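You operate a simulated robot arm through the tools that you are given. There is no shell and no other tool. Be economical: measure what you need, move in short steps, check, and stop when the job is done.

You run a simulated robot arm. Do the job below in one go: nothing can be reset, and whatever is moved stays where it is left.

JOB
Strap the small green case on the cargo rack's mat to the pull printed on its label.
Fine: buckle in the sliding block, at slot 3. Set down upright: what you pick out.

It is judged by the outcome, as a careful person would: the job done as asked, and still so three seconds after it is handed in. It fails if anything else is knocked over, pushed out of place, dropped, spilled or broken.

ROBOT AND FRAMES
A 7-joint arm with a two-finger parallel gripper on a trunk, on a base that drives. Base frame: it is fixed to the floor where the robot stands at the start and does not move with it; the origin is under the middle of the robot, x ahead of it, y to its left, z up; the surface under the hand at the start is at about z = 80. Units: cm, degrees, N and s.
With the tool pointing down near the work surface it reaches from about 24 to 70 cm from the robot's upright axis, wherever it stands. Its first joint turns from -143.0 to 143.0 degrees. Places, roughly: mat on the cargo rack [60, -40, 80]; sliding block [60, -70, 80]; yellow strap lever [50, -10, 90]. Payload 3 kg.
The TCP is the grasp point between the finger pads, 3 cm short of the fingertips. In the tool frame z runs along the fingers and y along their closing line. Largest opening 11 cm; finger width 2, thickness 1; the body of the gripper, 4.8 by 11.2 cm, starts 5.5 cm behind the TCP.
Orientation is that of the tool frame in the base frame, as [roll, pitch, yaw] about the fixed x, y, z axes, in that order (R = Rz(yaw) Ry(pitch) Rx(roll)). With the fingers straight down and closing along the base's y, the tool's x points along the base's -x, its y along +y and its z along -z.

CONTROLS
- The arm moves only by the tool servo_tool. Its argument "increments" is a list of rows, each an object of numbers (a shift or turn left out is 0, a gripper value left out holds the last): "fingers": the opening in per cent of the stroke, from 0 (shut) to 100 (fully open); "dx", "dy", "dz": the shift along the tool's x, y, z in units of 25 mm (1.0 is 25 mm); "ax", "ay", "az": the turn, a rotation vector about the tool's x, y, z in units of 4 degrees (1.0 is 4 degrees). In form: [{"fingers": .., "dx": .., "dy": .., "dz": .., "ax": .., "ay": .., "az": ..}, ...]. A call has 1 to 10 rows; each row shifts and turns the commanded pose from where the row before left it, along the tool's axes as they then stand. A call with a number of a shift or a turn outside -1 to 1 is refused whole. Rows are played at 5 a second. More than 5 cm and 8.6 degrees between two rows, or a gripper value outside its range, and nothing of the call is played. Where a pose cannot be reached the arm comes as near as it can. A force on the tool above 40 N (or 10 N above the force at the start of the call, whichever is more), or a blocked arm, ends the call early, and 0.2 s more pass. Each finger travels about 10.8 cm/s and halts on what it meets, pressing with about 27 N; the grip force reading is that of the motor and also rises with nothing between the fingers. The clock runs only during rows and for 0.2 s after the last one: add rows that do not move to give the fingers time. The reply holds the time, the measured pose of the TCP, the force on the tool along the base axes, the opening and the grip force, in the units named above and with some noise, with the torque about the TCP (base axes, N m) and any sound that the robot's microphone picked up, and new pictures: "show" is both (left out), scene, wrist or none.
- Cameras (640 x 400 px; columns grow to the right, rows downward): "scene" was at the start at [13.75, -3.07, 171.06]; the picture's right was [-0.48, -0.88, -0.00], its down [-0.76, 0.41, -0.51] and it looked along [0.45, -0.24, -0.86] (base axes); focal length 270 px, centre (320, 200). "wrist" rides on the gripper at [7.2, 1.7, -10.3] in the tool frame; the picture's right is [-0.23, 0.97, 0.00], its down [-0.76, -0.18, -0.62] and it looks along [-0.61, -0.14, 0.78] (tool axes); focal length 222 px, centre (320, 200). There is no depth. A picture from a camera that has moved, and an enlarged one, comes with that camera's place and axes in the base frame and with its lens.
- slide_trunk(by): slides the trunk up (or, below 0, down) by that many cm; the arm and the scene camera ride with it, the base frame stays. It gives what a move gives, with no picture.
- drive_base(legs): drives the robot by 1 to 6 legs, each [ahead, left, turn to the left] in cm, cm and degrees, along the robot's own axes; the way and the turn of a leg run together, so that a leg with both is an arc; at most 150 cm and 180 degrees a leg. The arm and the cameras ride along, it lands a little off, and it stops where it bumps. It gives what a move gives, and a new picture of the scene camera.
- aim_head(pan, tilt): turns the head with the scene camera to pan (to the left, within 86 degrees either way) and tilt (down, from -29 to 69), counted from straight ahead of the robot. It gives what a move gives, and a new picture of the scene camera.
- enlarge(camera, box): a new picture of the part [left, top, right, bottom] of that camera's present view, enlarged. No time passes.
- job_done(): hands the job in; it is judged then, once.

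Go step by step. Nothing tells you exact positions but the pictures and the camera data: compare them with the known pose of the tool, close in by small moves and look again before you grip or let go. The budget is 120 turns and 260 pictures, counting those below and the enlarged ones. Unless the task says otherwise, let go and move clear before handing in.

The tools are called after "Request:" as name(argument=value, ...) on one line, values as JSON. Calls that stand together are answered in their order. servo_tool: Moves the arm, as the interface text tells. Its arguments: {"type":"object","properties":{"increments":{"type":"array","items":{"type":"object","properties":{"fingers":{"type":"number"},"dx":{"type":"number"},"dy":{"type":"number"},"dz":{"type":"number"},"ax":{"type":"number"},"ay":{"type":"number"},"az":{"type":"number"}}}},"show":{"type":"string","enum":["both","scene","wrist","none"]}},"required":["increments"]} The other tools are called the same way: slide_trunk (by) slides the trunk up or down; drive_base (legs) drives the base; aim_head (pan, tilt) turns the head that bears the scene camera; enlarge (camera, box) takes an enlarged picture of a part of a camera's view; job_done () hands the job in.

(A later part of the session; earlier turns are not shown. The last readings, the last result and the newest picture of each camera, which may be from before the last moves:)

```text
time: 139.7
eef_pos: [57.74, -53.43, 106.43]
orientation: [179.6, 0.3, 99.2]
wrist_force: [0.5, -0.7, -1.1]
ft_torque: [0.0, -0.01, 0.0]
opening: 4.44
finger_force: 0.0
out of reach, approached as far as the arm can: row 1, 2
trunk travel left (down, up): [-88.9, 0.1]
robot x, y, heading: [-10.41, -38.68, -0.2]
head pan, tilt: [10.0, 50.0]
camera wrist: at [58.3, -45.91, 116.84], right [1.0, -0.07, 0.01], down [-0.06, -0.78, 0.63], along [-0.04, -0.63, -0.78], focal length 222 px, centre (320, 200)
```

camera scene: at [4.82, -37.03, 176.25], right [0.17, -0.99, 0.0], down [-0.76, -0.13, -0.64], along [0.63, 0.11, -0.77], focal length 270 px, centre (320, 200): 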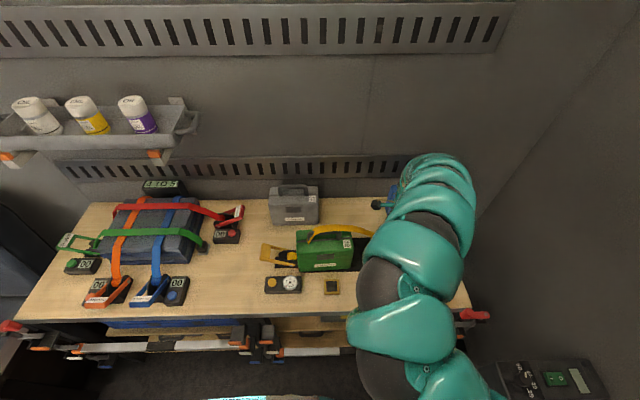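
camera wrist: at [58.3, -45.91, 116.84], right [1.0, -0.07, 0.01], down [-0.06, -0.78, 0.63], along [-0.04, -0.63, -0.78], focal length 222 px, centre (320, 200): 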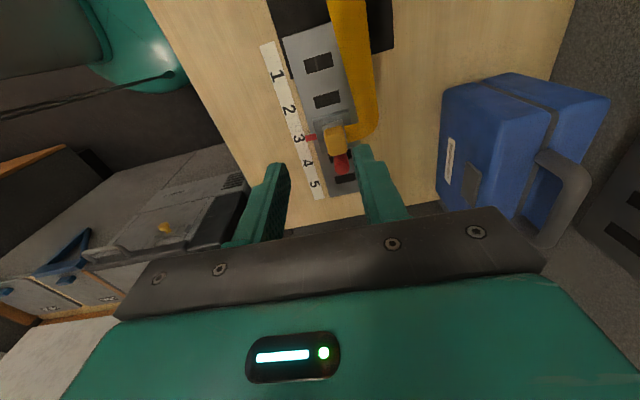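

Request:
servo_tool(increments=[{"dx": 1, "fingers": 55}, {"dx": 1}, {"dx": 1}, {"dx": 1}, {"dx": 1}], show="both")

```text
time: 140.9
eef_pos: [55.86, -40.9, 106.39]
orientation: [179.7, 0.4, 99.1]
wrist_force: [0.3, 0.1, 0.7]
ft_torque: [-0.01, -0.01, 0.02]
opening: 6.05
finger_force: 0.2
trunk travel left (down, up): [-88.9, 0.1]
robot x, y, heading: [-10.31, -38.64, -0.4]
head pan, tilt: [10.0, 50.0]
camera scene: at [4.89, -36.91, 176.24], right [0.17, -0.99, 0.0], down [-0.76, -0.13, -0.64], along [0.63, 0.11, -0.77], focal length 270 px, centre (320, 200)
camera wrist: at [56.33, -33.39, 116.71], right [1.0, -0.07, 0.01], down [-0.06, -0.78, 0.63], along [-0.04, -0.63, -0.78], focal length 222 px, centre (320, 200)
```

scene: 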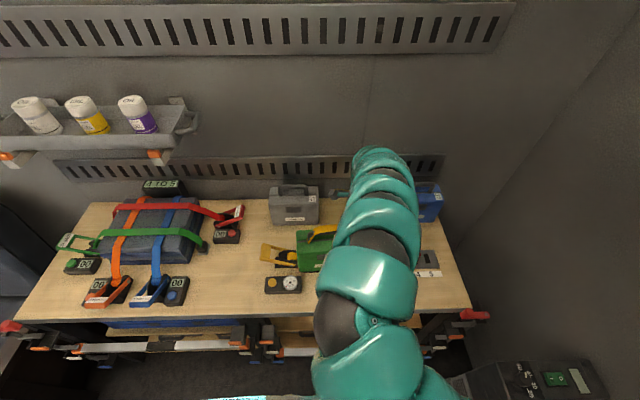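
wrist: 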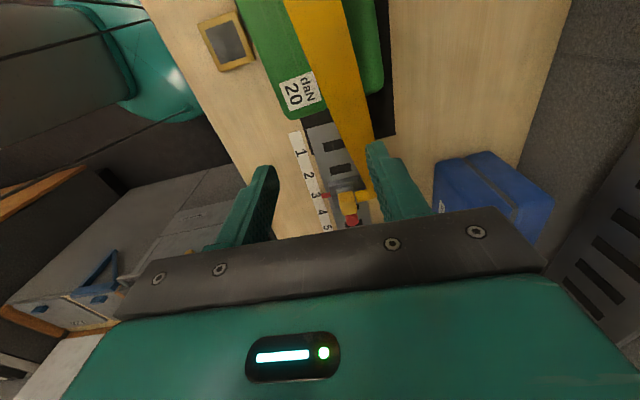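

Request:
servo_tool(increments=[{"dx": 1}, {"dx": 1}, {"dx": 1}, {"dx": 0.7}], show="wrist")

Request:
enlarge(camera="wrist", box=[200, 0, 440, 160])

```text
time: 141.9
eef_pos: [54.41, -32.0, 106.2]
orientation: [179.6, 0.4, 99.2]
wrist_force: [0.0, -0.1, 0.4]
ft_torque: [-0.02, 0.01, 0.04]
opening: 6.05
finger_force: 0.0
trunk travel left (down, up): [-88.9, 0.1]
robot x, y, heading: [-10.55, -38.45, -0.5]
head pan, tilt: [10.0, 50.0]
camera wrist: at [54.81, -24.46, 116.5], right [1.0, -0.07, 0.01], down [-0.06, -0.78, 0.63], along [-0.04, -0.63, -0.78], focal length 222 px, centre (320, 200)
```

wrist: 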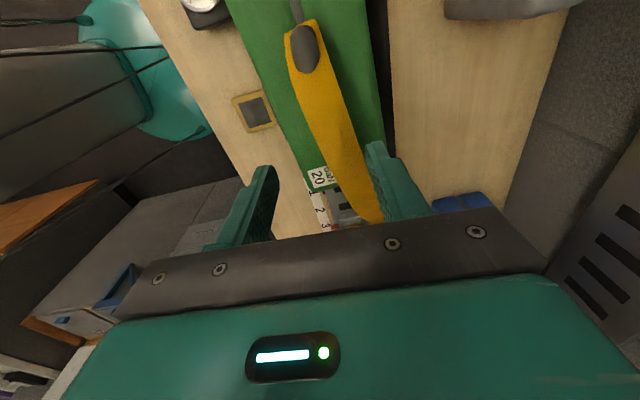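

```text
2.50 times, centred on (320, 80) of wrist
camera zoom: at [54.81, -24.46, 116.5], right [1.0, -0.07, 0.01], down [-0.06, -0.78, 0.63], along [-0.04, -0.63, -0.78], focal length 555 px, centre (320, 500)
```

zoom: 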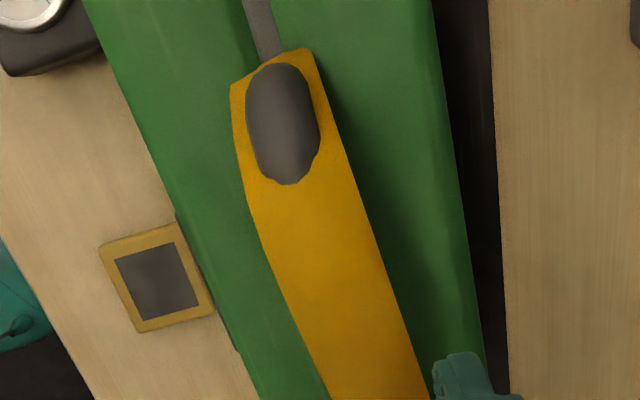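

The strap is only draped (handle pokes through it). Handle centre ≈ (54.7,-29.4). Aligning, descending and gripping.

Request:
servo_tool(increments=[{"dx": 1, "dy": 0.28, "az": -0.9}, {"dz": 0.6}, {"dz": 0.6}, {"dz": 0.5}], show="wrist")

```text
time: 142.9
eef_pos: [54.71, -29.31, 101.88]
orientation: [179.5, 0.3, 102.7]
wrist_force: [-0.3, -0.6, 0.2]
ft_torque: [0.0, 0.0, 0.02]
opening: 6.03
finger_force: 0.1
trunk travel left (down, up): [-88.9, 0.1]
robot x, y, heading: [-10.42, -38.62, -0.3]
head pan, tilt: [10.0, 50.0]
camera wrist: at [54.72, -21.82, 112.24], right [1.0, -0.01, 0.01], down [-0.01, -0.78, 0.63], along [0.0, -0.63, -0.78], focal length 222 px, centre (320, 200)
```

wrist: 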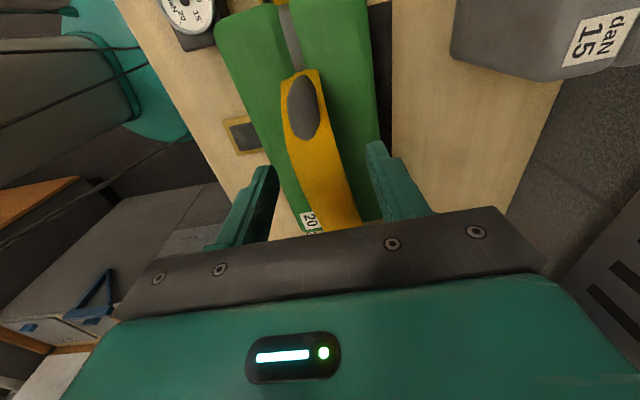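

Request:
servo_tool(increments=[{"dz": 0.5}, {"dz": 0.45}, {"fingers": 0}, {"fingers": 0}, {"fingers": 0}, {"dz": -0.3}, {"dz": -0.3}], show="wrist")

```text
time: 144.5
eef_pos: [54.78, -29.09, 101.07]
orientation: [179.6, 0.4, 102.8]
wrist_force: [-0.2, -0.4, -5.4]
ft_torque: [0.06, 0.05, -0.04]
opening: 1.73
finger_force: 26.9
trunk travel left (down, up): [-88.9, 0.1]
robot x, y, heading: [-10.28, -38.27, -0.6]
head pan, tilt: [10.0, 50.0]
camera wrist: at [54.78, -21.73, 111.4], right [1.0, -0.01, 0.01], down [-0.01, -0.78, 0.63], along [0.0, -0.63, -0.78], focal length 222 px, centre (320, 200)
```

wrist: 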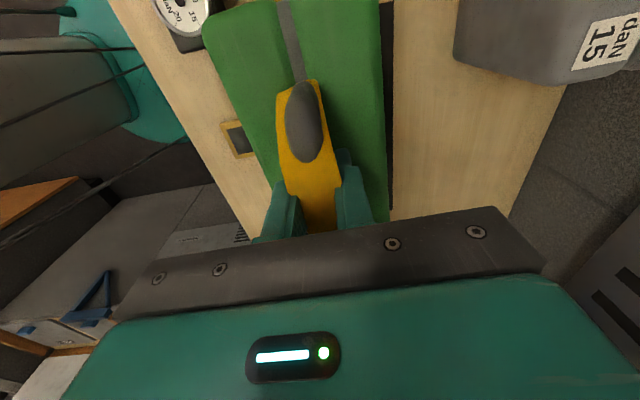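

Request:
servo_tool(increments=[{"dz": -0.2}, {"dx": -0.7, "dy": 0.05}, {"dx": -0.7, "dy": 0.05, "az": 0.4}, {"dx": -0.7, "dy": 0.05, "az": 0.4}, {"dx": -0.75, "dy": 0.05}], show="both")

```text
time: 145.7
eef_pos: [56.58, -36.26, 101.63]
orientation: [179.7, 0.5, 99.5]
wrist_force: [0.5, -0.4, -5.1]
ft_torque: [0.09, 0.02, 0.0]
opening: 1.73
finger_force: 26.9
trunk travel left (down, up): [-88.9, 0.1]
robot x, y, heading: [-10.54, -38.24, -0.4]
head pan, tilt: [10.0, 50.0]
camera scene: at [5.01, -37.07, 176.23], right [0.17, -0.99, 0.0], down [-0.76, -0.13, -0.64], along [0.63, 0.11, -0.77], focal length 270 px, centre (320, 200)
camera wrist: at [57.02, -28.83, 111.96], right [1.0, -0.06, 0.01], down [-0.05, -0.78, 0.63], along [-0.03, -0.63, -0.78], focal length 222 px, centre (320, 200)
```

scene: 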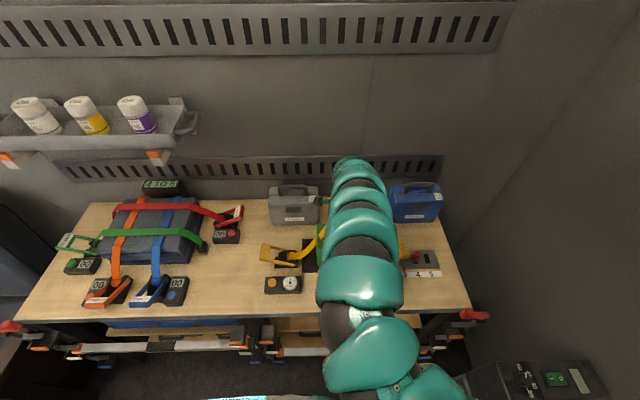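
wrist: 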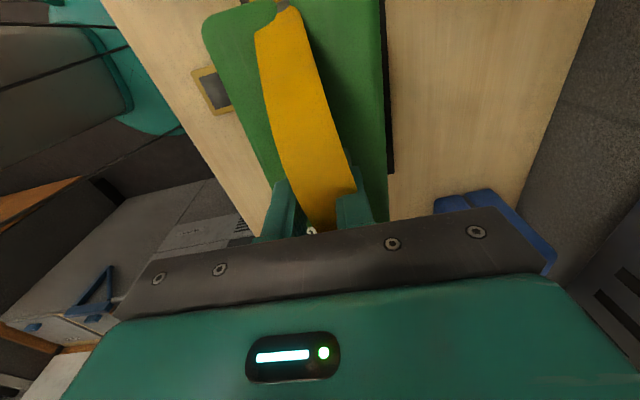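

Request:
servo_tool(increments=[{"dz": 0.2}, {"dz": 0.15}, {"dz": 0.1}], show="none")

Request:
servo_tool(increments=[{"dz": 0.1}, {"dz": 0.1}], show="none")

```text
time: 146.5
eef_pos: [56.64, -36.28, 100.49]
orientation: [179.7, 0.3, 99.6]
wrist_force: [0.8, 0.2, -5.6]
ft_torque: [0.07, 0.03, 0.0]
opening: 1.76
finger_force: 26.9
trunk travel left (down, up): [-88.9, 0.1]
robot x, y, heading: [-10.49, -38.36, -0.5]
head pan, tilt: [10.0, 50.0]
```

```text
time: 147.1
eef_pos: [56.59, -36.27, 99.98]
orientation: [179.6, 0.4, 99.6]
wrist_force: [0.1, 0.8, -5.1]
ft_torque: [0.07, -0.01, 0.02]
opening: 1.74
finger_force: 26.9
trunk travel left (down, up): [-88.9, 0.1]
robot x, y, heading: [-10.23, -38.21, -0.4]
head pan, tilt: [10.0, 50.0]
```

Request:
servo_tool(increments=[{"dz": 0.1}, {"dz": 0.1}], show="none")

```text
time: 147.7
eef_pos: [56.72, -36.38, 99.59]
orientation: [179.5, 0.3, 99.6]
wrist_force: [0.8, -1.3, -0.5]
ft_torque: [-0.35, 0.1, -0.05]
opening: 1.73
finger_force: 27.2
trunk travel left (down, up): [-88.9, 0.1]
robot x, y, heading: [-10.25, -38.24, -0.4]
head pan, tilt: [10.0, 50.0]
```

Weight is off; the case touches the mat. Releasing, rising.

Request:
servo_tool(increments=[{"dz": 0.03}, {"fingers": 45}, {"fingers": 45}, {"dz": -0.6}, {"dz": -1}, {"dz": -0.8}], show="wrist")

```text
time: 149.1
eef_pos: [56.52, -36.12, 105.68]
orientation: [179.7, 0.4, 99.6]
wrist_force: [0.4, 0.1, -0.5]
ft_torque: [-0.05, -0.02, 0.0]
opening: 4.97
finger_force: 0.1
trunk travel left (down, up): [-88.9, 0.1]
robot x, y, heading: [-10.6, -38.41, -0.3]
head pan, tilt: [10.0, 50.0]
camera wrist: at [56.97, -28.72, 115.83], right [1.0, -0.06, 0.01], down [-0.05, -0.78, 0.63], along [-0.03, -0.63, -0.78], focal length 222 px, centre (320, 200)
```

wrist: 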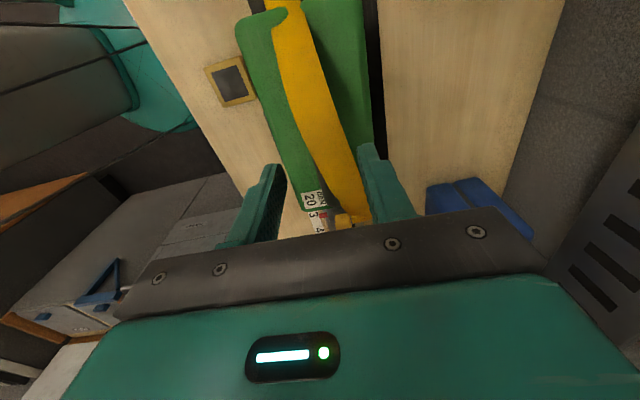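

Case is back on the mat. Now moving left to the lever, keeping high.

Request:
servo_tool(increments=[{"dx": 1}, {"dx": 1}, {"dx": 1}, {"dx": 1}, {"dx": 1}, {"dx": 1}, {"dx": 1}, {"dx": 1}, {"dx": 1}], show="none")

Request:
servo_tool(increments=[{"az": -1}, {"az": -1}, {"az": -1}, {"az": -1}, {"az": -1}, {"az": -1}, {"az": -1}, {"az": -1}, {"az": -1}, {"az": -1}], show="both")

Request:
enlarge(camera="scene", box=[230, 220, 450, 320])

```text
time: 151.1
eef_pos: [52.72, -13.88, 105.24]
orientation: [179.7, 0.4, 99.5]
wrist_force: [0.4, 0.4, -0.1]
ft_torque: [0.01, 0.03, 0.0]
opening: 4.94
finger_force: 0.0
trunk travel left (down, up): [-88.9, 0.1]
robot x, y, heading: [-10.62, -38.34, -0.4]
head pan, tilt: [10.0, 50.0]
```

```text
time: 153.3
eef_pos: [52.8, -13.96, 105.37]
orientation: [179.9, 0.5, 139.8]
wrist_force: [-0.6, -0.4, 0.2]
ft_torque: [-0.02, -0.03, 0.0]
opening: 4.93
finger_force: 0.0
trunk travel left (down, up): [-88.9, 0.1]
robot x, y, heading: [-10.51, -38.15, -0.4]
head pan, tilt: [10.0, 50.0]
camera scene: at [4.92, -37.0, 176.24], right [0.17, -0.99, 0.0], down [-0.76, -0.13, -0.64], along [0.63, 0.11, -0.77], focal length 270 px, centre (320, 200)
camera wrist: at [48.4, -7.93, 115.67], right [0.8, 0.6, 0.0], down [0.46, -0.63, 0.63], along [0.38, -0.5, -0.78], focal length 222 px, centre (320, 200)
```

scene: 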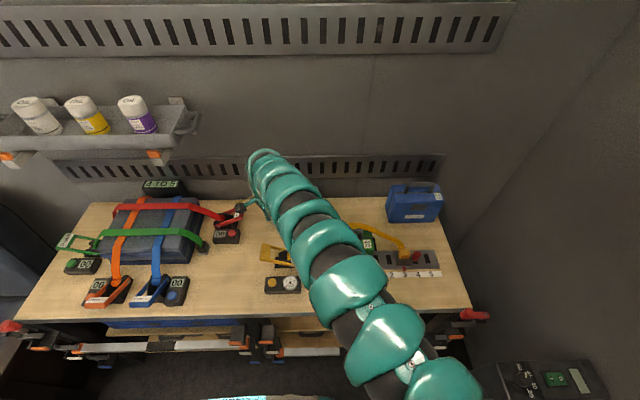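
wrist: 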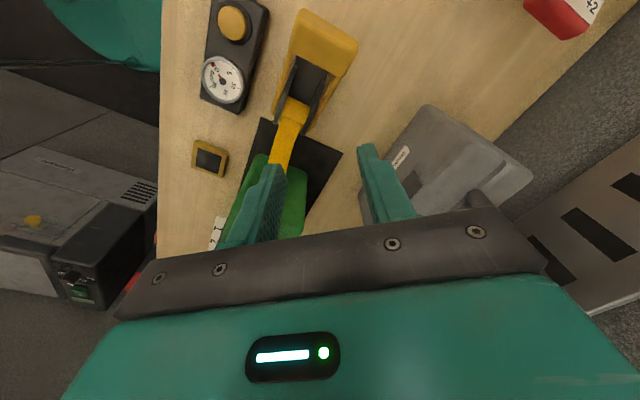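

```text
2.91 times, centred on (340, 270) of scene
camera zoom: at [4.92, -37.0, 176.24], right [0.17, -0.99, 0.0], down [-0.76, -0.13, -0.64], along [0.63, 0.11, -0.77], focal length 786 px, centre (262, -4)
```

zoom: 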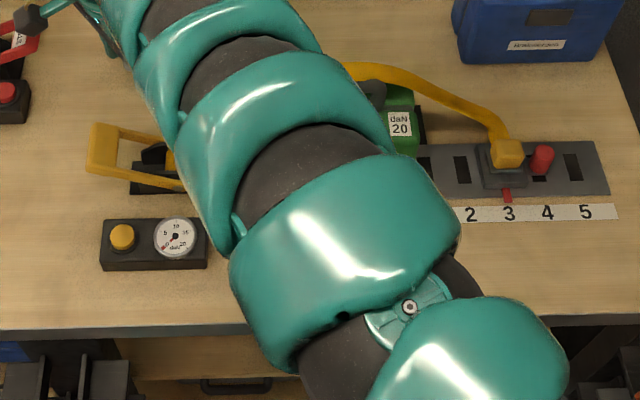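

Request:
servo_tool(increments=[{"az": -1}, {"az": -1}, {"az": -1}, {"az": -1}, {"az": -1}, {"az": -1}, {"az": -1}, {"az": -1}, {"az": -1}, {"az": -1}], show="none")

Request:
servo_tool(increments=[{"az": -1}, {"az": -1}, {"az": -0.5}], show="wrist")

Request:
enlarge(camera="wrist", box=[220, 0, 460, 180])

```text
time: 155.5
eef_pos: [52.75, -14.02, 105.39]
orientation: [-179.7, 0.5, 179.7]
wrist_force: [-0.3, -0.2, -1.2]
ft_torque: [0.01, 0.02, -0.03]
opening: 4.93
finger_force: 0.0
trunk travel left (down, up): [-88.9, 0.1]
robot x, y, heading: [-10.38, -38.36, -0.4]
head pan, tilt: [10.0, 50.0]
```

```text
time: 156.3
eef_pos: [52.74, -14.11, 105.24]
orientation: [-179.5, 0.3, -170.4]
wrist_force: [-0.3, 0.0, -1.1]
ft_torque: [-0.01, -0.01, -0.02]
opening: 4.96
finger_force: 0.0
trunk travel left (down, up): [-88.9, 0.1]
robot x, y, heading: [-10.22, -38.45, -0.3]
head pan, tilt: [10.0, 50.0]
camera wrist: at [45.29, -13.59, 115.55], right [0.06, 1.0, -0.01], down [0.78, -0.04, 0.63], along [0.63, -0.04, -0.78], focal length 222 px, centre (320, 200)
```

wrist: 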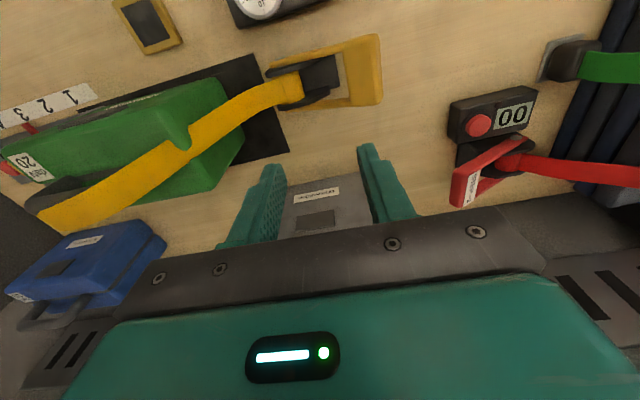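

```text
2.22 times, centred on (340, 90) of wrist
camera zoom: at [45.29, -13.59, 115.55], right [0.06, 1.0, -0.01], down [0.78, -0.04, 0.63], along [0.63, -0.04, -0.78], focal length 494 px, centre (276, 444)
```

zoom: 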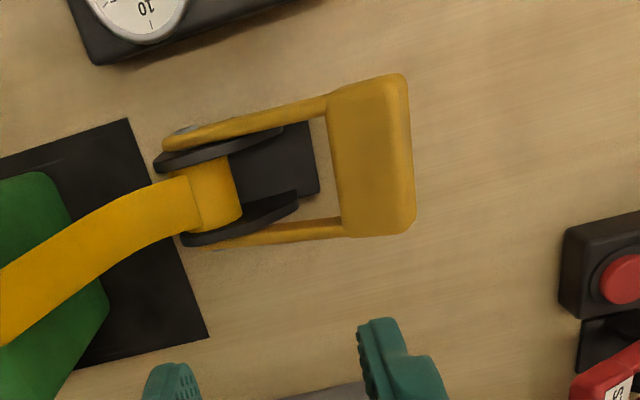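

Request:
enlarge(camera="wrist", box=[250, 20, 400, 120])

Request:
aim_head(pan=25, tilt=52)

```text
4.00 times, centred on (325, 70) of wrist
camera zoom: at [45.29, -13.59, 115.55], right [0.06, 1.0, -0.01], down [0.78, -0.04, 0.63], along [0.63, -0.04, -0.78], focal length 888 px, centre (300, 720)
```

zoom: 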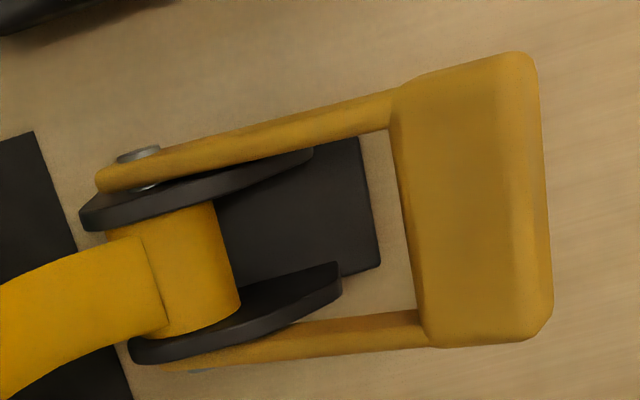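

```text
time: 157.1
eef_pos: [52.78, -14.02, 105.28]
orientation: [-179.7, 0.5, -170.3]
wrist_force: [0.0, 0.0, -0.2]
ft_torque: [-0.01, 0.02, 0.0]
opening: 4.92
finger_force: 0.1
trunk travel left (down, up): [-88.9, 0.1]
robot x, y, heading: [-10.7, -38.33, -0.5]
head pan, tilt: [25.0, 52.0]
camera scene: at [4.17, -35.17, 175.97], right [0.42, -0.91, 0.0], down [-0.72, -0.33, -0.62], along [0.56, 0.26, -0.79], focal length 270 px, centre (320, 200)
```

scene: 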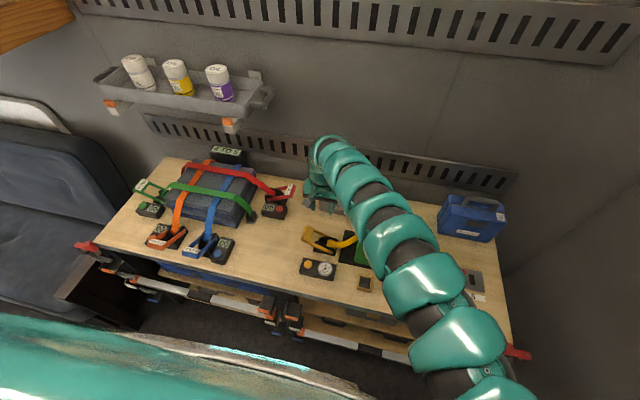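

Lever: pivot near (51.5,-19,84), grip bar near (49.6,-9.4,88.7), tilted up ~27°. I'll grip the bar with the hand leaning in from the left along the lever, then swing it upright. First shift the base left.

Request:
drive_base(legs=[[0, 24, 0]])

Request:
servo_tool(increments=[{"dy": -0.6, "ax": 1}, {"dy": -0.6, "ax": 1}, {"dy": -0.6, "ax": 1}, {"ax": 1}, {"ax": 1}, {"ax": 1}, {"ax": 1}, {"ax": 1}], show="both")

```text
time: 158.9
eef_pos: [53.01, 10.72, 105.17]
orientation: [-179.6, 0.4, -170.5]
wrist_force: [0.2, 1.6, 0.1]
ft_torque: [-0.03, 0.01, -0.01]
opening: 4.95
finger_force: 0.1
trunk travel left (down, up): [-88.9, 0.1]
robot x, y, heading: [-10.5, -14.0, -0.6]
head pan, tilt: [25.0, 52.0]
camera scene: at [4.36, -10.38, 175.97], right [0.42, -0.91, 0.0], down [-0.72, -0.33, -0.62], along [0.56, 0.26, -0.79], focal length 270 px, centre (320, 200)
```

scene: 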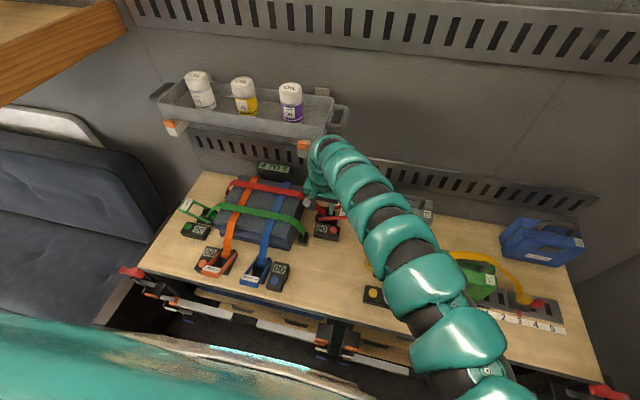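

```text
time: 160.7
eef_pos: [48.08, 5.55, 106.43]
orientation: [-147.6, 0.4, -170.4]
wrist_force: [-0.3, 0.7, -0.6]
ft_torque: [-0.01, 0.04, 0.03]
opening: 4.93
finger_force: 0.1
out of reach, approached as far as the arm can: row 4, 5, 7, 8
trunk travel left (down, up): [-88.9, 0.1]
robot x, y, heading: [-10.27, -13.85, -0.2]
head pan, tilt: [25.0, 52.0]
camera scene: at [4.31, -10.41, 175.97], right [0.42, -0.91, 0.0], down [-0.72, -0.33, -0.62], along [0.56, 0.26, -0.79], focal length 270 px, centre (320, 200)
camera wrist: at [39.64, 11.24, 114.29], right [0.09, 0.85, -0.52], down [0.72, 0.31, 0.63], along [0.69, -0.43, -0.58], focal length 222 px, centre (320, 200)
```

scene: 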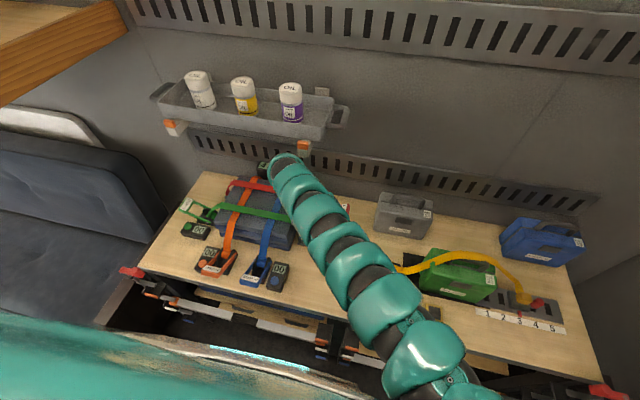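
wrist: 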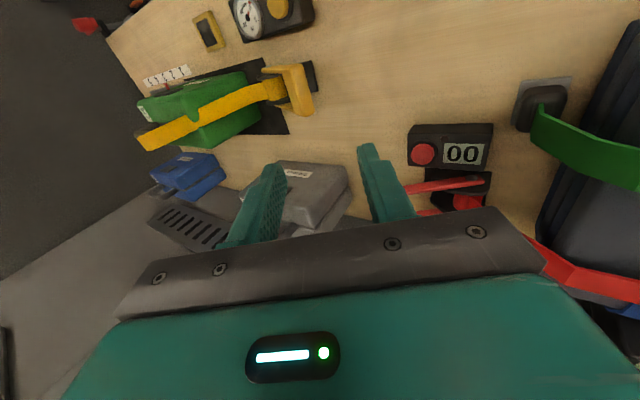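

Request:
servo_tool(increments=[{"dz": 0.76, "dy": 0.22, "dx": -0.14}, {"dz": 0.76, "dy": 0.22, "dx": -0.14, "ax": 1}, {"dz": 0.76, "dy": 0.22, "dx": -0.14, "ax": 1}, {"dz": 0.76, "dy": 0.22, "dx": -0.14, "ax": 1}], show="both")

```text
time: 161.7
eef_pos: [45.56, 2.54, 103.04]
orientation: [-139.6, 0.3, -170.5]
wrist_force: [0.5, 0.6, 0.1]
ft_torque: [0.01, -0.01, 0.01]
opening: 4.95
finger_force: 0.1
out of reach, approached as far as the arm can: row 1, 2, 3, 4
trunk travel left (down, up): [-88.9, 0.1]
robot x, y, heading: [-10.03, -13.88, -0.5]
head pan, tilt: [25.0, 52.0]
camera scene: at [4.41, -10.56, 175.97], right [0.42, -0.91, 0.0], down [-0.72, -0.33, -0.62], along [0.56, 0.26, -0.79], focal length 270 px, centre (320, 200)
camera wrist: at [37.1, 9.13, 109.83], right [0.11, 0.77, -0.63], down [0.7, 0.39, 0.59], along [0.7, -0.51, -0.5], focal length 222 px, centre (320, 200)
```

scene: 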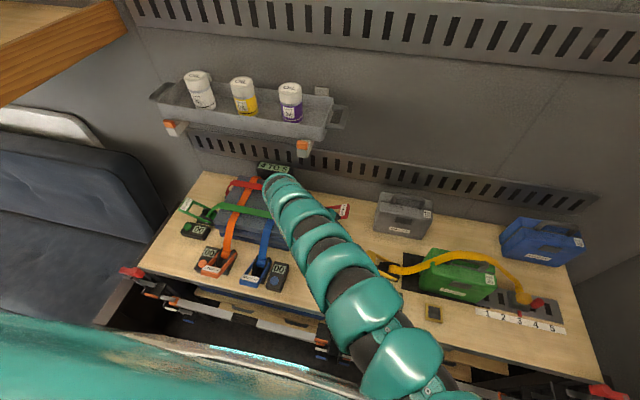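
wrist: 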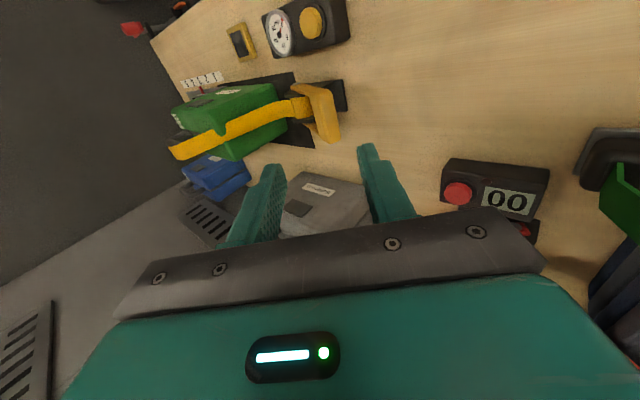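

Request:
drive_base(legs=[[8, 3, 0]])

Request:
servo_tool(increments=[{"dz": 0.7, "dy": 0.5, "ax": 1}, {"dz": 0.7, "dy": 0.5, "ax": 1}, {"dz": 0.4, "dy": 0.5, "ax": 1}, {"dy": 0.5, "ax": 1}], show="both")

```text
time: 163.0
eef_pos: [53.32, 5.44, 102.67]
orientation: [-139.3, -0.1, -170.0]
wrist_force: [-0.1, 0.0, 0.0]
ft_torque: [0.02, 0.03, 0.01]
opening: 4.95
finger_force: 0.2
trunk travel left (down, up): [-88.9, 0.1]
robot x, y, heading: [-2.06, -10.77, -0.4]
head pan, tilt: [25.0, 52.0]
stopped in leg 1: the robot was blocked; the commanded pose is now the measured one
camera scene: at [12.51, -7.51, 175.98], right [0.42, -0.91, 0.0], down [-0.72, -0.33, -0.62], along [0.56, 0.26, -0.79], focal length 270 px, centre (320, 200)
```

scene: 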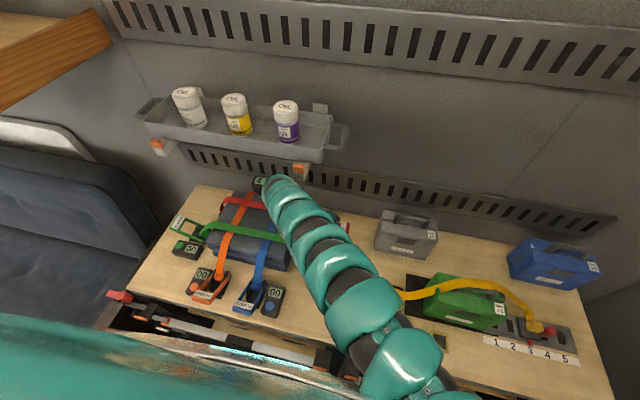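

```text
time: 164.0
eef_pos: [45.83, 2.49, 99.61]
orientation: [-123.2, 0.0, -170.2]
wrist_force: [-0.5, -0.3, -0.3]
ft_torque: [0.02, -0.02, -0.02]
opening: 4.96
finger_force: 0.1
out of reach, approached as far as the arm can: row 1, 2, 3, 4
trunk travel left (down, up): [-88.9, 0.1]
robot x, y, heading: [-2.55, -11.23, -0.5]
head pan, tilt: [25.0, 52.0]
camera scene: at [12.36, -7.43, 175.99], right [0.42, -0.91, 0.0], down [-0.72, -0.33, -0.62], along [0.56, 0.26, -0.79], focal length 270 px, centre (320, 200)
camera wrist: at [36.98, 10.63, 103.96], right [0.13, 0.57, -0.81], down [0.68, 0.55, 0.49], along [0.72, -0.62, -0.31], focal length 222 px, centre (320, 200)
```

scene: 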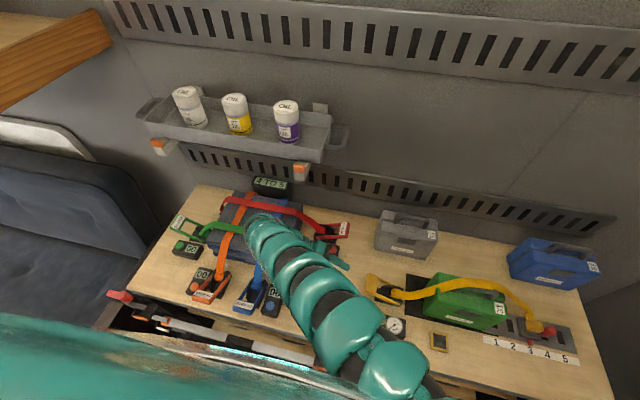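
wrist: 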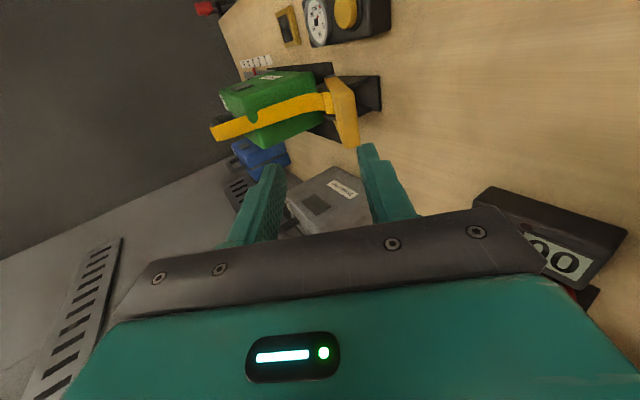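

Request:
drive_base(legs=[[-2, 14, 0]])

Request:
servo_tool(increments=[{"dz": 0.8, "dx": -0.4}, {"dz": 0.8, "dx": -0.4}, {"dz": 0.8, "dx": -0.4}, {"dz": 0.8, "dy": 0.3, "dx": -0.4, "ax": 0.8}], show="both")

```text
time: 165.3
eef_pos: [43.75, 16.52, 99.63]
orientation: [-123.3, -0.1, -170.1]
wrist_force: [-0.9, 0.2, 0.7]
ft_torque: [0.0, -0.01, 0.0]
opening: 4.97
finger_force: 0.1
trunk travel left (down, up): [-88.9, 0.1]
robot x, y, heading: [-4.16, 3.21, -0.3]
head pan, tilt: [25.0, 52.0]
camera scene: at [10.54, 6.71, 175.97], right [0.42, -0.91, 0.0], down [-0.72, -0.33, -0.62], along [0.56, 0.26, -0.79], focal length 270 px, centre (320, 200)
```

scene: 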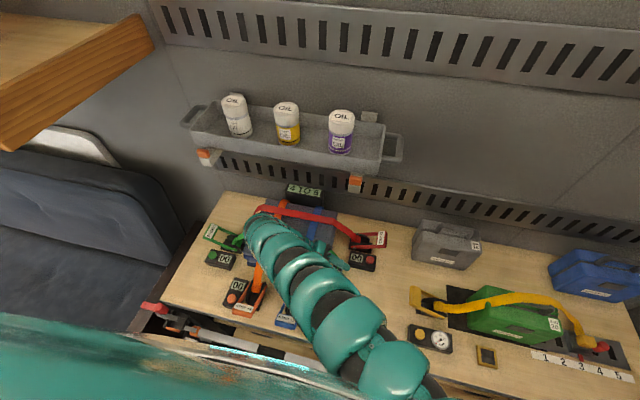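

```text
time: 166.3
eef_pos: [47.45, 10.67, 95.93]
orientation: [-121.7, -0.1, -170.1]
wrist_force: [-0.2, 0.1, 0.6]
ft_torque: [0.0, -0.02, -0.01]
opening: 4.96
finger_force: 0.2
out of reach, approached as far as the arm can: row 4
trunk travel left (down, up): [-88.9, 0.1]
robot x, y, heading: [-4.09, 3.24, -0.4]
head pan, tilt: [25.0, 52.0]
camera scene: at [10.53, 6.58, 175.98], right [0.42, -0.91, 0.0], down [-0.72, -0.33, -0.62], along [0.56, 0.26, -0.79], focal length 270 px, centre (320, 200)
camera wrist: at [38.64, 19.08, 99.91], right [0.13, 0.54, -0.83], down [0.68, 0.56, 0.48], along [0.72, -0.62, -0.29], focal length 222 px, centre (320, 200)
```

scene: 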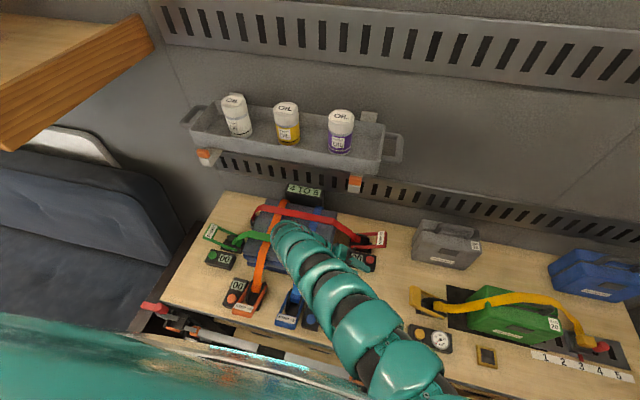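
wrist: 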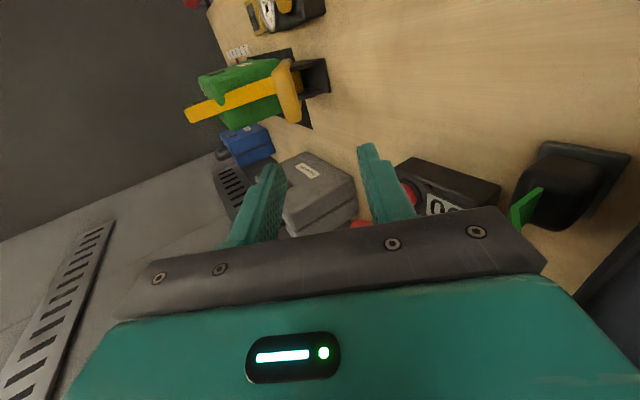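

Request:
servo_tool(increments=[{"dz": 0.85, "dy": -0.26, "dx": -0.07}, {"dz": 0.85, "dy": -0.26, "dx": -0.07}, {"dz": 0.85, "dy": -0.26, "dx": -0.07}, {"dz": 0.85, "dy": -0.26, "dx": -0.07}, {"dz": 0.85, "dy": -0.26, "dx": -0.07}], show="both")

Request:
enlarge(camera="wrist", box=[220, 20, 420, 180])

```text
time: 167.5
eef_pos: [50.34, 0.23, 93.42]
orientation: [-120.2, -0.3, -170.2]
wrist_force: [1.2, 0.7, 0.0]
ft_torque: [0.0, -0.03, 0.0]
opening: 4.97
finger_force: 0.1
trunk travel left (down, up): [-88.9, 0.1]
robot x, y, heading: [-4.2, 3.05, -0.2]
head pan, tilt: [25.0, 52.0]
camera scene: at [10.62, 6.44, 175.97], right [0.42, -0.91, 0.0], down [-0.72, -0.33, -0.62], along [0.56, 0.26, -0.79], focal length 270 px, centre (320, 200)
camera wrist: at [41.55, 8.61, 97.23], right [0.14, 0.52, -0.84], down [0.67, 0.57, 0.46], along [0.73, -0.63, -0.27], focal length 222 px, centre (320, 200)
```

scene: 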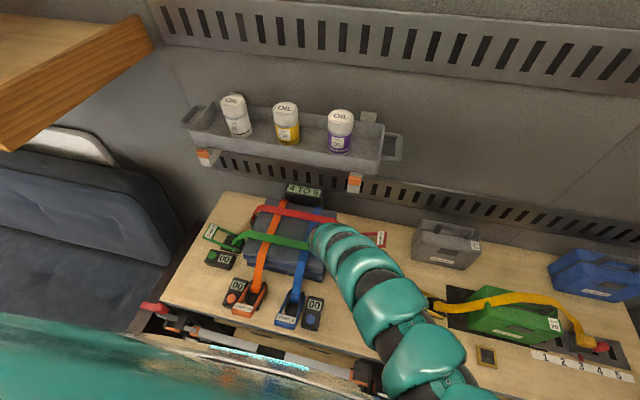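
wrist: 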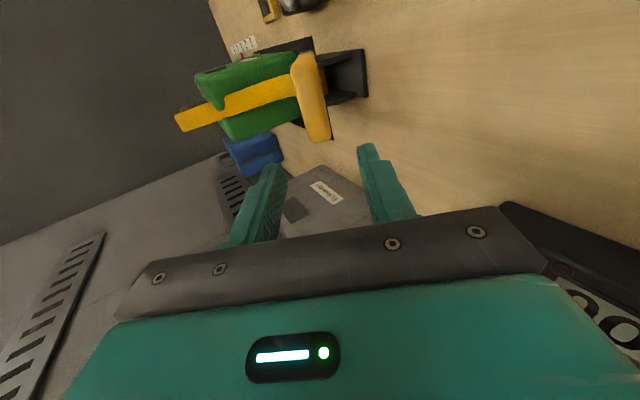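

```text
2.50 times, centred on (320, 100) of wrist
camera zoom: at [41.55, 8.61, 97.23], right [0.14, 0.52, -0.84], down [0.67, 0.57, 0.46], along [0.73, -0.63, -0.27], focal length 555 px, centre (320, 450)
```

zoom: 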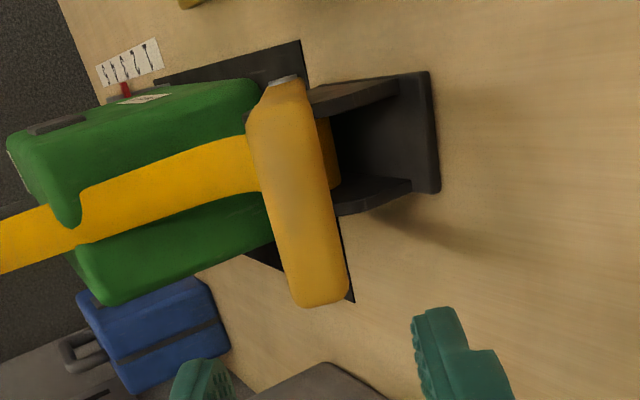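

Clear end-on view of the bar, centre ≈ (49.6,-9.5,88.4). Aligning and approaching along the lever.

Request:
servo_tool(increments=[{"dx": 0.5, "dy": -0.08}, {"dx": 0.49, "dy": -0.09}, {"dz": 0.7}, {"dz": 0.7}], show="wrist")

Request:
enlarge(camera="wrist", box=[220, 20, 420, 180])

```text
time: 168.5
eef_pos: [48.53, -3.57, 92.08]
orientation: [-120.2, -0.1, -170.1]
wrist_force: [0.2, -0.1, -0.4]
ft_torque: [-0.01, 0.0, 0.01]
opening: 4.96
finger_force: 0.0
trunk travel left (down, up): [-88.9, 0.1]
robot x, y, heading: [-3.7, 3.1, -0.4]
head pan, tilt: [25.0, 52.0]
camera wrist: at [39.65, 4.91, 95.84], right [0.14, 0.52, -0.84], down [0.67, 0.57, 0.46], along [0.73, -0.63, -0.27], focal length 222 px, centre (320, 200)
```

wrist: 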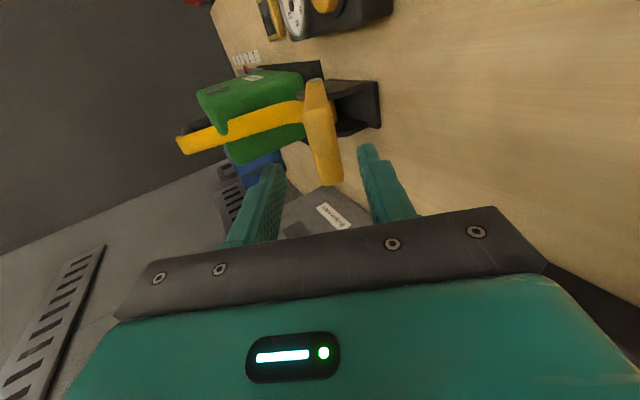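

```text
2.50 times, centred on (320, 100) of wrist
camera zoom: at [39.65, 4.91, 95.84], right [0.14, 0.52, -0.84], down [0.67, 0.57, 0.46], along [0.73, -0.63, -0.27], focal length 555 px, centre (320, 450)
```

zoom: 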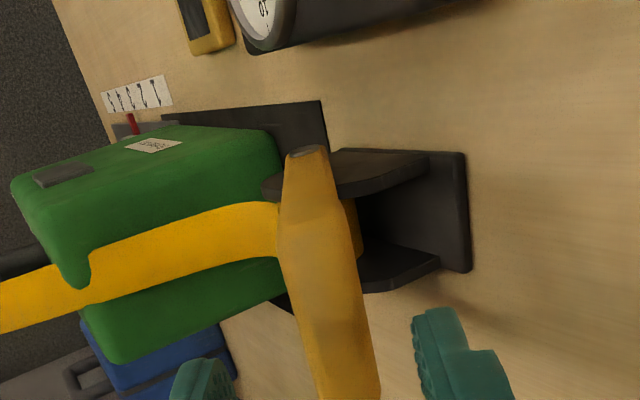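

Request:
servo_tool(increments=[{"dz": 0.7}, {"dz": 0.7}, {"dz": 0.7}, {"dz": 0.4}], show="both")

Request:
enlarge(camera="wrist", box=[220, 60, 420, 220])

```text
time: 169.5
eef_pos: [49.32, -8.86, 88.96]
orientation: [-120.2, 0.0, -170.1]
wrist_force: [0.4, 0.0, 1.1]
ft_torque: [-0.03, 0.03, 0.01]
opening: 4.93
finger_force: 0.0
trunk travel left (down, up): [-88.9, 0.1]
robot x, y, heading: [-4.03, 3.21, -0.1]
head pan, tilt: [25.0, 52.0]
camera scene: at [10.58, 6.5, 175.97], right [0.42, -0.91, 0.0], down [-0.72, -0.33, -0.62], along [0.56, 0.26, -0.79], focal length 270 px, centre (320, 200)
camera wrist: at [40.54, -0.42, 92.75], right [0.14, 0.52, -0.84], down [0.67, 0.57, 0.47], along [0.73, -0.63, -0.27], focal length 222 px, centre (320, 200)
```

scene: 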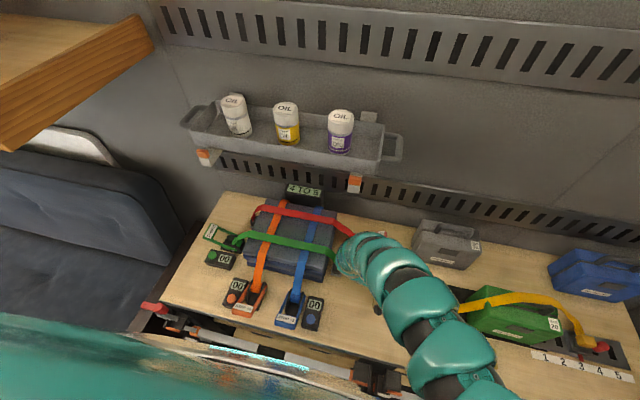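
wrist: 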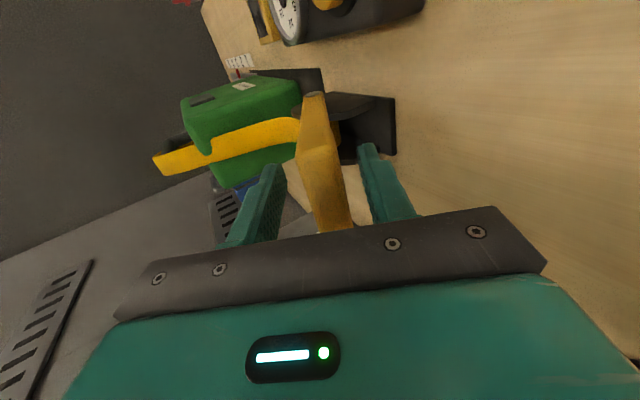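

```text
2.50 times, centred on (320, 140) of wrist
camera zoom: at [40.54, -0.42, 92.75], right [0.14, 0.52, -0.84], down [0.67, 0.57, 0.47], along [0.73, -0.63, -0.27], focal length 555 px, centre (320, 350)
```

zoom: 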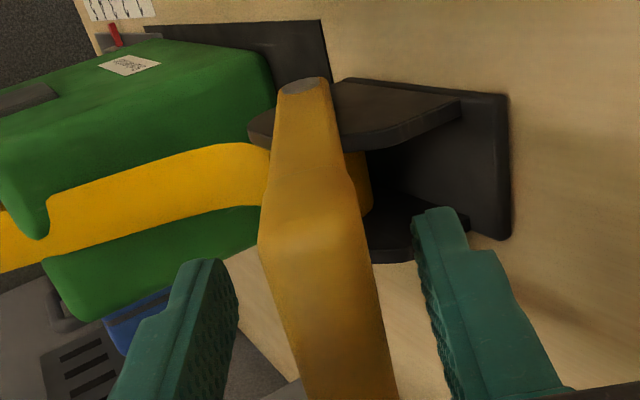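

Bar is between the fingers. Gripping it.

Request:
servo_tool(increments=[{"fingers": 0}, {"fingers": 0}, {"fingers": 0}], show="wrist")

Request:
enlarge(camera="wrist", box=[220, 0, 380, 120])

```text
time: 170.3
eef_pos: [49.36, -8.69, 88.83]
orientation: [-120.2, -0.4, -170.0]
wrist_force: [-6.0, 9.7, -24.5]
ft_torque: [-1.06, 0.19, 1.35]
opening: 2.2
finger_force: 45.0
trunk travel left (down, up): [-88.9, 0.1]
robot x, y, heading: [-4.01, 3.01, -0.1]
head pan, tilt: [25.0, 52.0]
camera wrist: at [40.53, -0.33, 92.64], right [0.13, 0.52, -0.84], down [0.67, 0.57, 0.46], along [0.73, -0.63, -0.27], focal length 222 px, centre (320, 200)
```

wrist: 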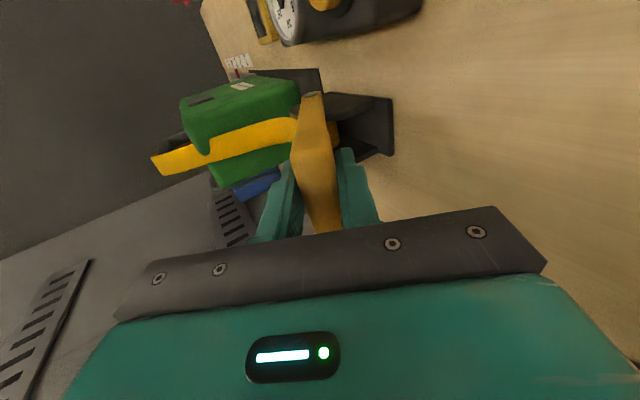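

```text
3.33 times, centred on (300, 60) of wrist
camera zoom: at [40.53, -0.33, 92.64], right [0.13, 0.52, -0.84], down [0.67, 0.57, 0.46], along [0.73, -0.63, -0.27], focal length 740 px, centre (387, 667)
```

zoom: 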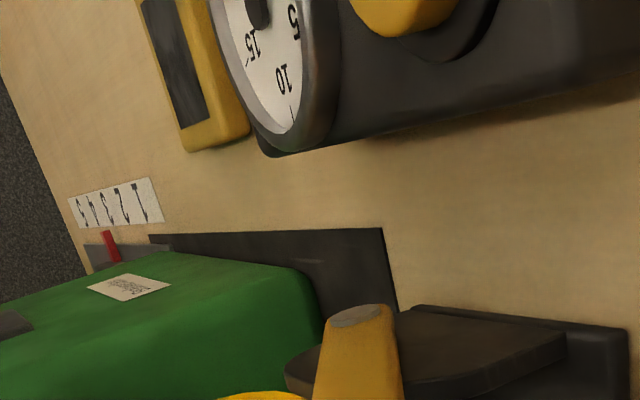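

Gripped. Swinging it up about the pivot (R≈11.8 cm) by 16° as a test.

Request:
servo_tool(increments=[{"dy": 0.08}, {"dy": -0.33, "ax": -1}, {"dy": -0.33, "ax": -1}, {"dy": -0.33, "ax": -1}, {"dy": -0.33, "ax": -1}], show="wrist")

```text
time: 170.9
eef_pos: [49.28, -8.68, 88.77]
orientation: [-122.7, -0.4, -169.8]
wrist_force: [7.3, 7.1, -23.7]
ft_torque: [-1.62, 1.01, -0.62]
opening: 2.33
finger_force: 44.6
trunk travel left (down, up): [-88.9, 0.1]
robot x, y, heading: [-3.91, 3.3, -0.3]
head pan, tilt: [25.0, 52.0]
stopped in row 2: the force on the tool passed its limit at 47 N (the readings are from after the stop); the commanded pose is now the measured one
camera wrist: at [40.54, -0.56, 93.09], right [0.12, 0.56, -0.82], down [0.68, 0.56, 0.48], along [0.73, -0.62, -0.31], focal length 222 px, centre (320, 200)
```

wrist: 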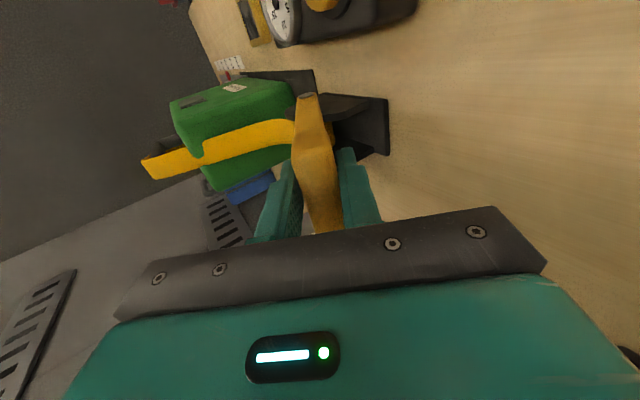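

It resists upward. Testing the other direction gently.

Request:
servo_tool(increments=[{"dy": 0.12}, {"dy": 0.15, "ax": 0.4}, {"dy": 0.15, "ax": 0.4}, {"dy": 0.15, "ax": 0.4}], show="wrist")

```text
time: 171.9
eef_pos: [49.23, -8.16, 87.84]
orientation: [-117.6, -0.3, -169.9]
wrist_force: [16.0, -12.0, 14.2]
ft_torque: [-2.1, 0.34, 0.87]
opening: 2.38
finger_force: 44.7
trunk travel left (down, up): [-88.9, 0.1]
robot x, y, heading: [-3.81, 3.22, -0.5]
head pan, tilt: [25.0, 52.0]
camera wrist: at [40.37, 0.34, 91.15], right [0.14, 0.48, -0.86], down [0.67, 0.6, 0.44], along [0.73, -0.64, -0.24], focal length 222 px, centre (320, 200)
```

wrist: 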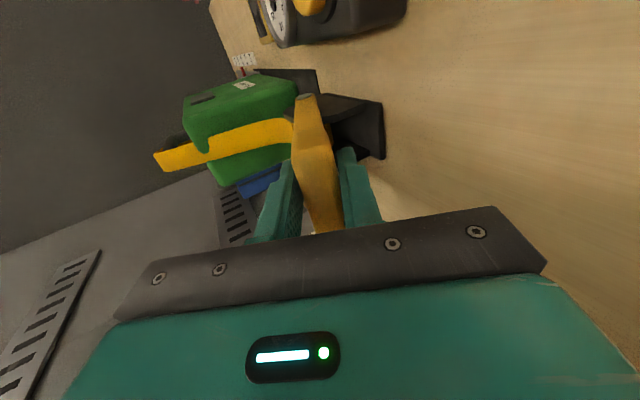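

The lever moves down. Continuing the downward stroke along the arc.

Request:
servo_tool(increments=[{"dy": 0.2, "ax": 0.6}, {"dy": 0.2, "ax": 0.6}, {"dy": 0.2, "ax": 0.6}, {"dy": 0.2, "ax": 0.6}], show="wrist")

Request:
enlarge(camera="wrist", box=[200, 0, 400, 120])

```text
time: 172.9
eef_pos: [49.04, -7.66, 86.67]
orientation: [-110.5, -0.2, -169.8]
wrist_force: [17.4, -14.3, 7.6]
ft_torque: [-1.37, 0.28, 0.84]
opening: 2.4
finger_force: 45.2
out of reach, approached as far as the arm can: row 4
trunk travel left (down, up): [-88.9, 0.1]
robot x, y, heading: [-3.94, 3.09, -0.1]
head pan, tilt: [25.0, 52.0]
camera wrist: at [40.1, 1.15, 88.7], right [0.16, 0.38, -0.91], down [0.66, 0.65, 0.38], along [0.74, -0.66, -0.14], focal length 222 px, centre (320, 200)
```

wrist: 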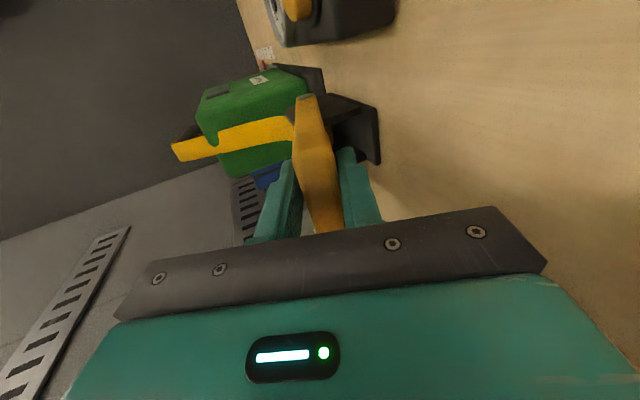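

```text
3.20 times, centred on (300, 60) of wrist
camera zoom: at [40.1, 1.15, 88.7], right [0.16, 0.38, -0.91], down [0.66, 0.65, 0.38], along [0.74, -0.66, -0.14], focal length 711 px, centre (384, 648)
```

zoom: 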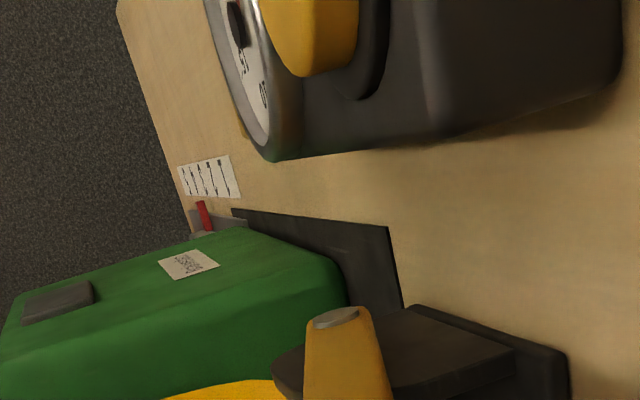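

Request:
servo_tool(increments=[{"dy": -0.25, "ax": -0.75}, {"dy": -0.25, "ax": -0.75}, {"dy": -0.25, "ax": -0.75}, {}], show="none")

```text
time: 173.5
eef_pos: [48.97, -7.89, 87.78]
orientation: [-112.8, -0.1, -169.5]
wrist_force: [9.3, -18.5, 5.0]
ft_torque: [-1.2, -0.59, 1.38]
opening: 2.18
finger_force: 45.3
trunk travel left (down, up): [-88.9, 0.1]
robot x, y, heading: [-3.79, 3.18, -0.6]
head pan, tilt: [25.0, 52.0]
stopped in row 3: the force on the tool passed its limit at 42 N (the readings are from after the stop); the commanded pose is now the measured one
```

Request:
servo_tool(increments=[{"ax": -0.6, "dz": 0.05}, {"ax": -0.6, "dz": 0.06}, {}], show="none")

Request:
servo_tool(increments=[{"dy": -0.16, "ax": -0.5}, {"dy": -0.16, "ax": -0.5}, {}], show="none")

```text
time: 174.3
eef_pos: [48.9, -7.81, 87.58]
orientation: [-117.8, -0.2, -169.2]
wrist_force: [12.0, -1.9, 19.2]
ft_torque: [-1.87, -1.36, 0.01]
opening: 2.56
finger_force: 45.3
trunk travel left (down, up): [-88.9, 0.1]
robot x, y, heading: [-4.17, 3.2, -0.5]
head pan, tilt: [25.0, 52.0]
```

```text
time: 175.1
eef_pos: [49.04, -8.02, 88.26]
orientation: [-121.9, -0.3, -169.2]
wrist_force: [10.5, 7.6, 17.5]
ft_torque: [-1.19, -1.31, 0.2]
opening: 2.58
finger_force: 44.6
trunk travel left (down, up): [-88.9, 0.1]
robot x, y, heading: [-4.34, 3.3, -0.4]
head pan, tilt: [25.0, 52.0]
```

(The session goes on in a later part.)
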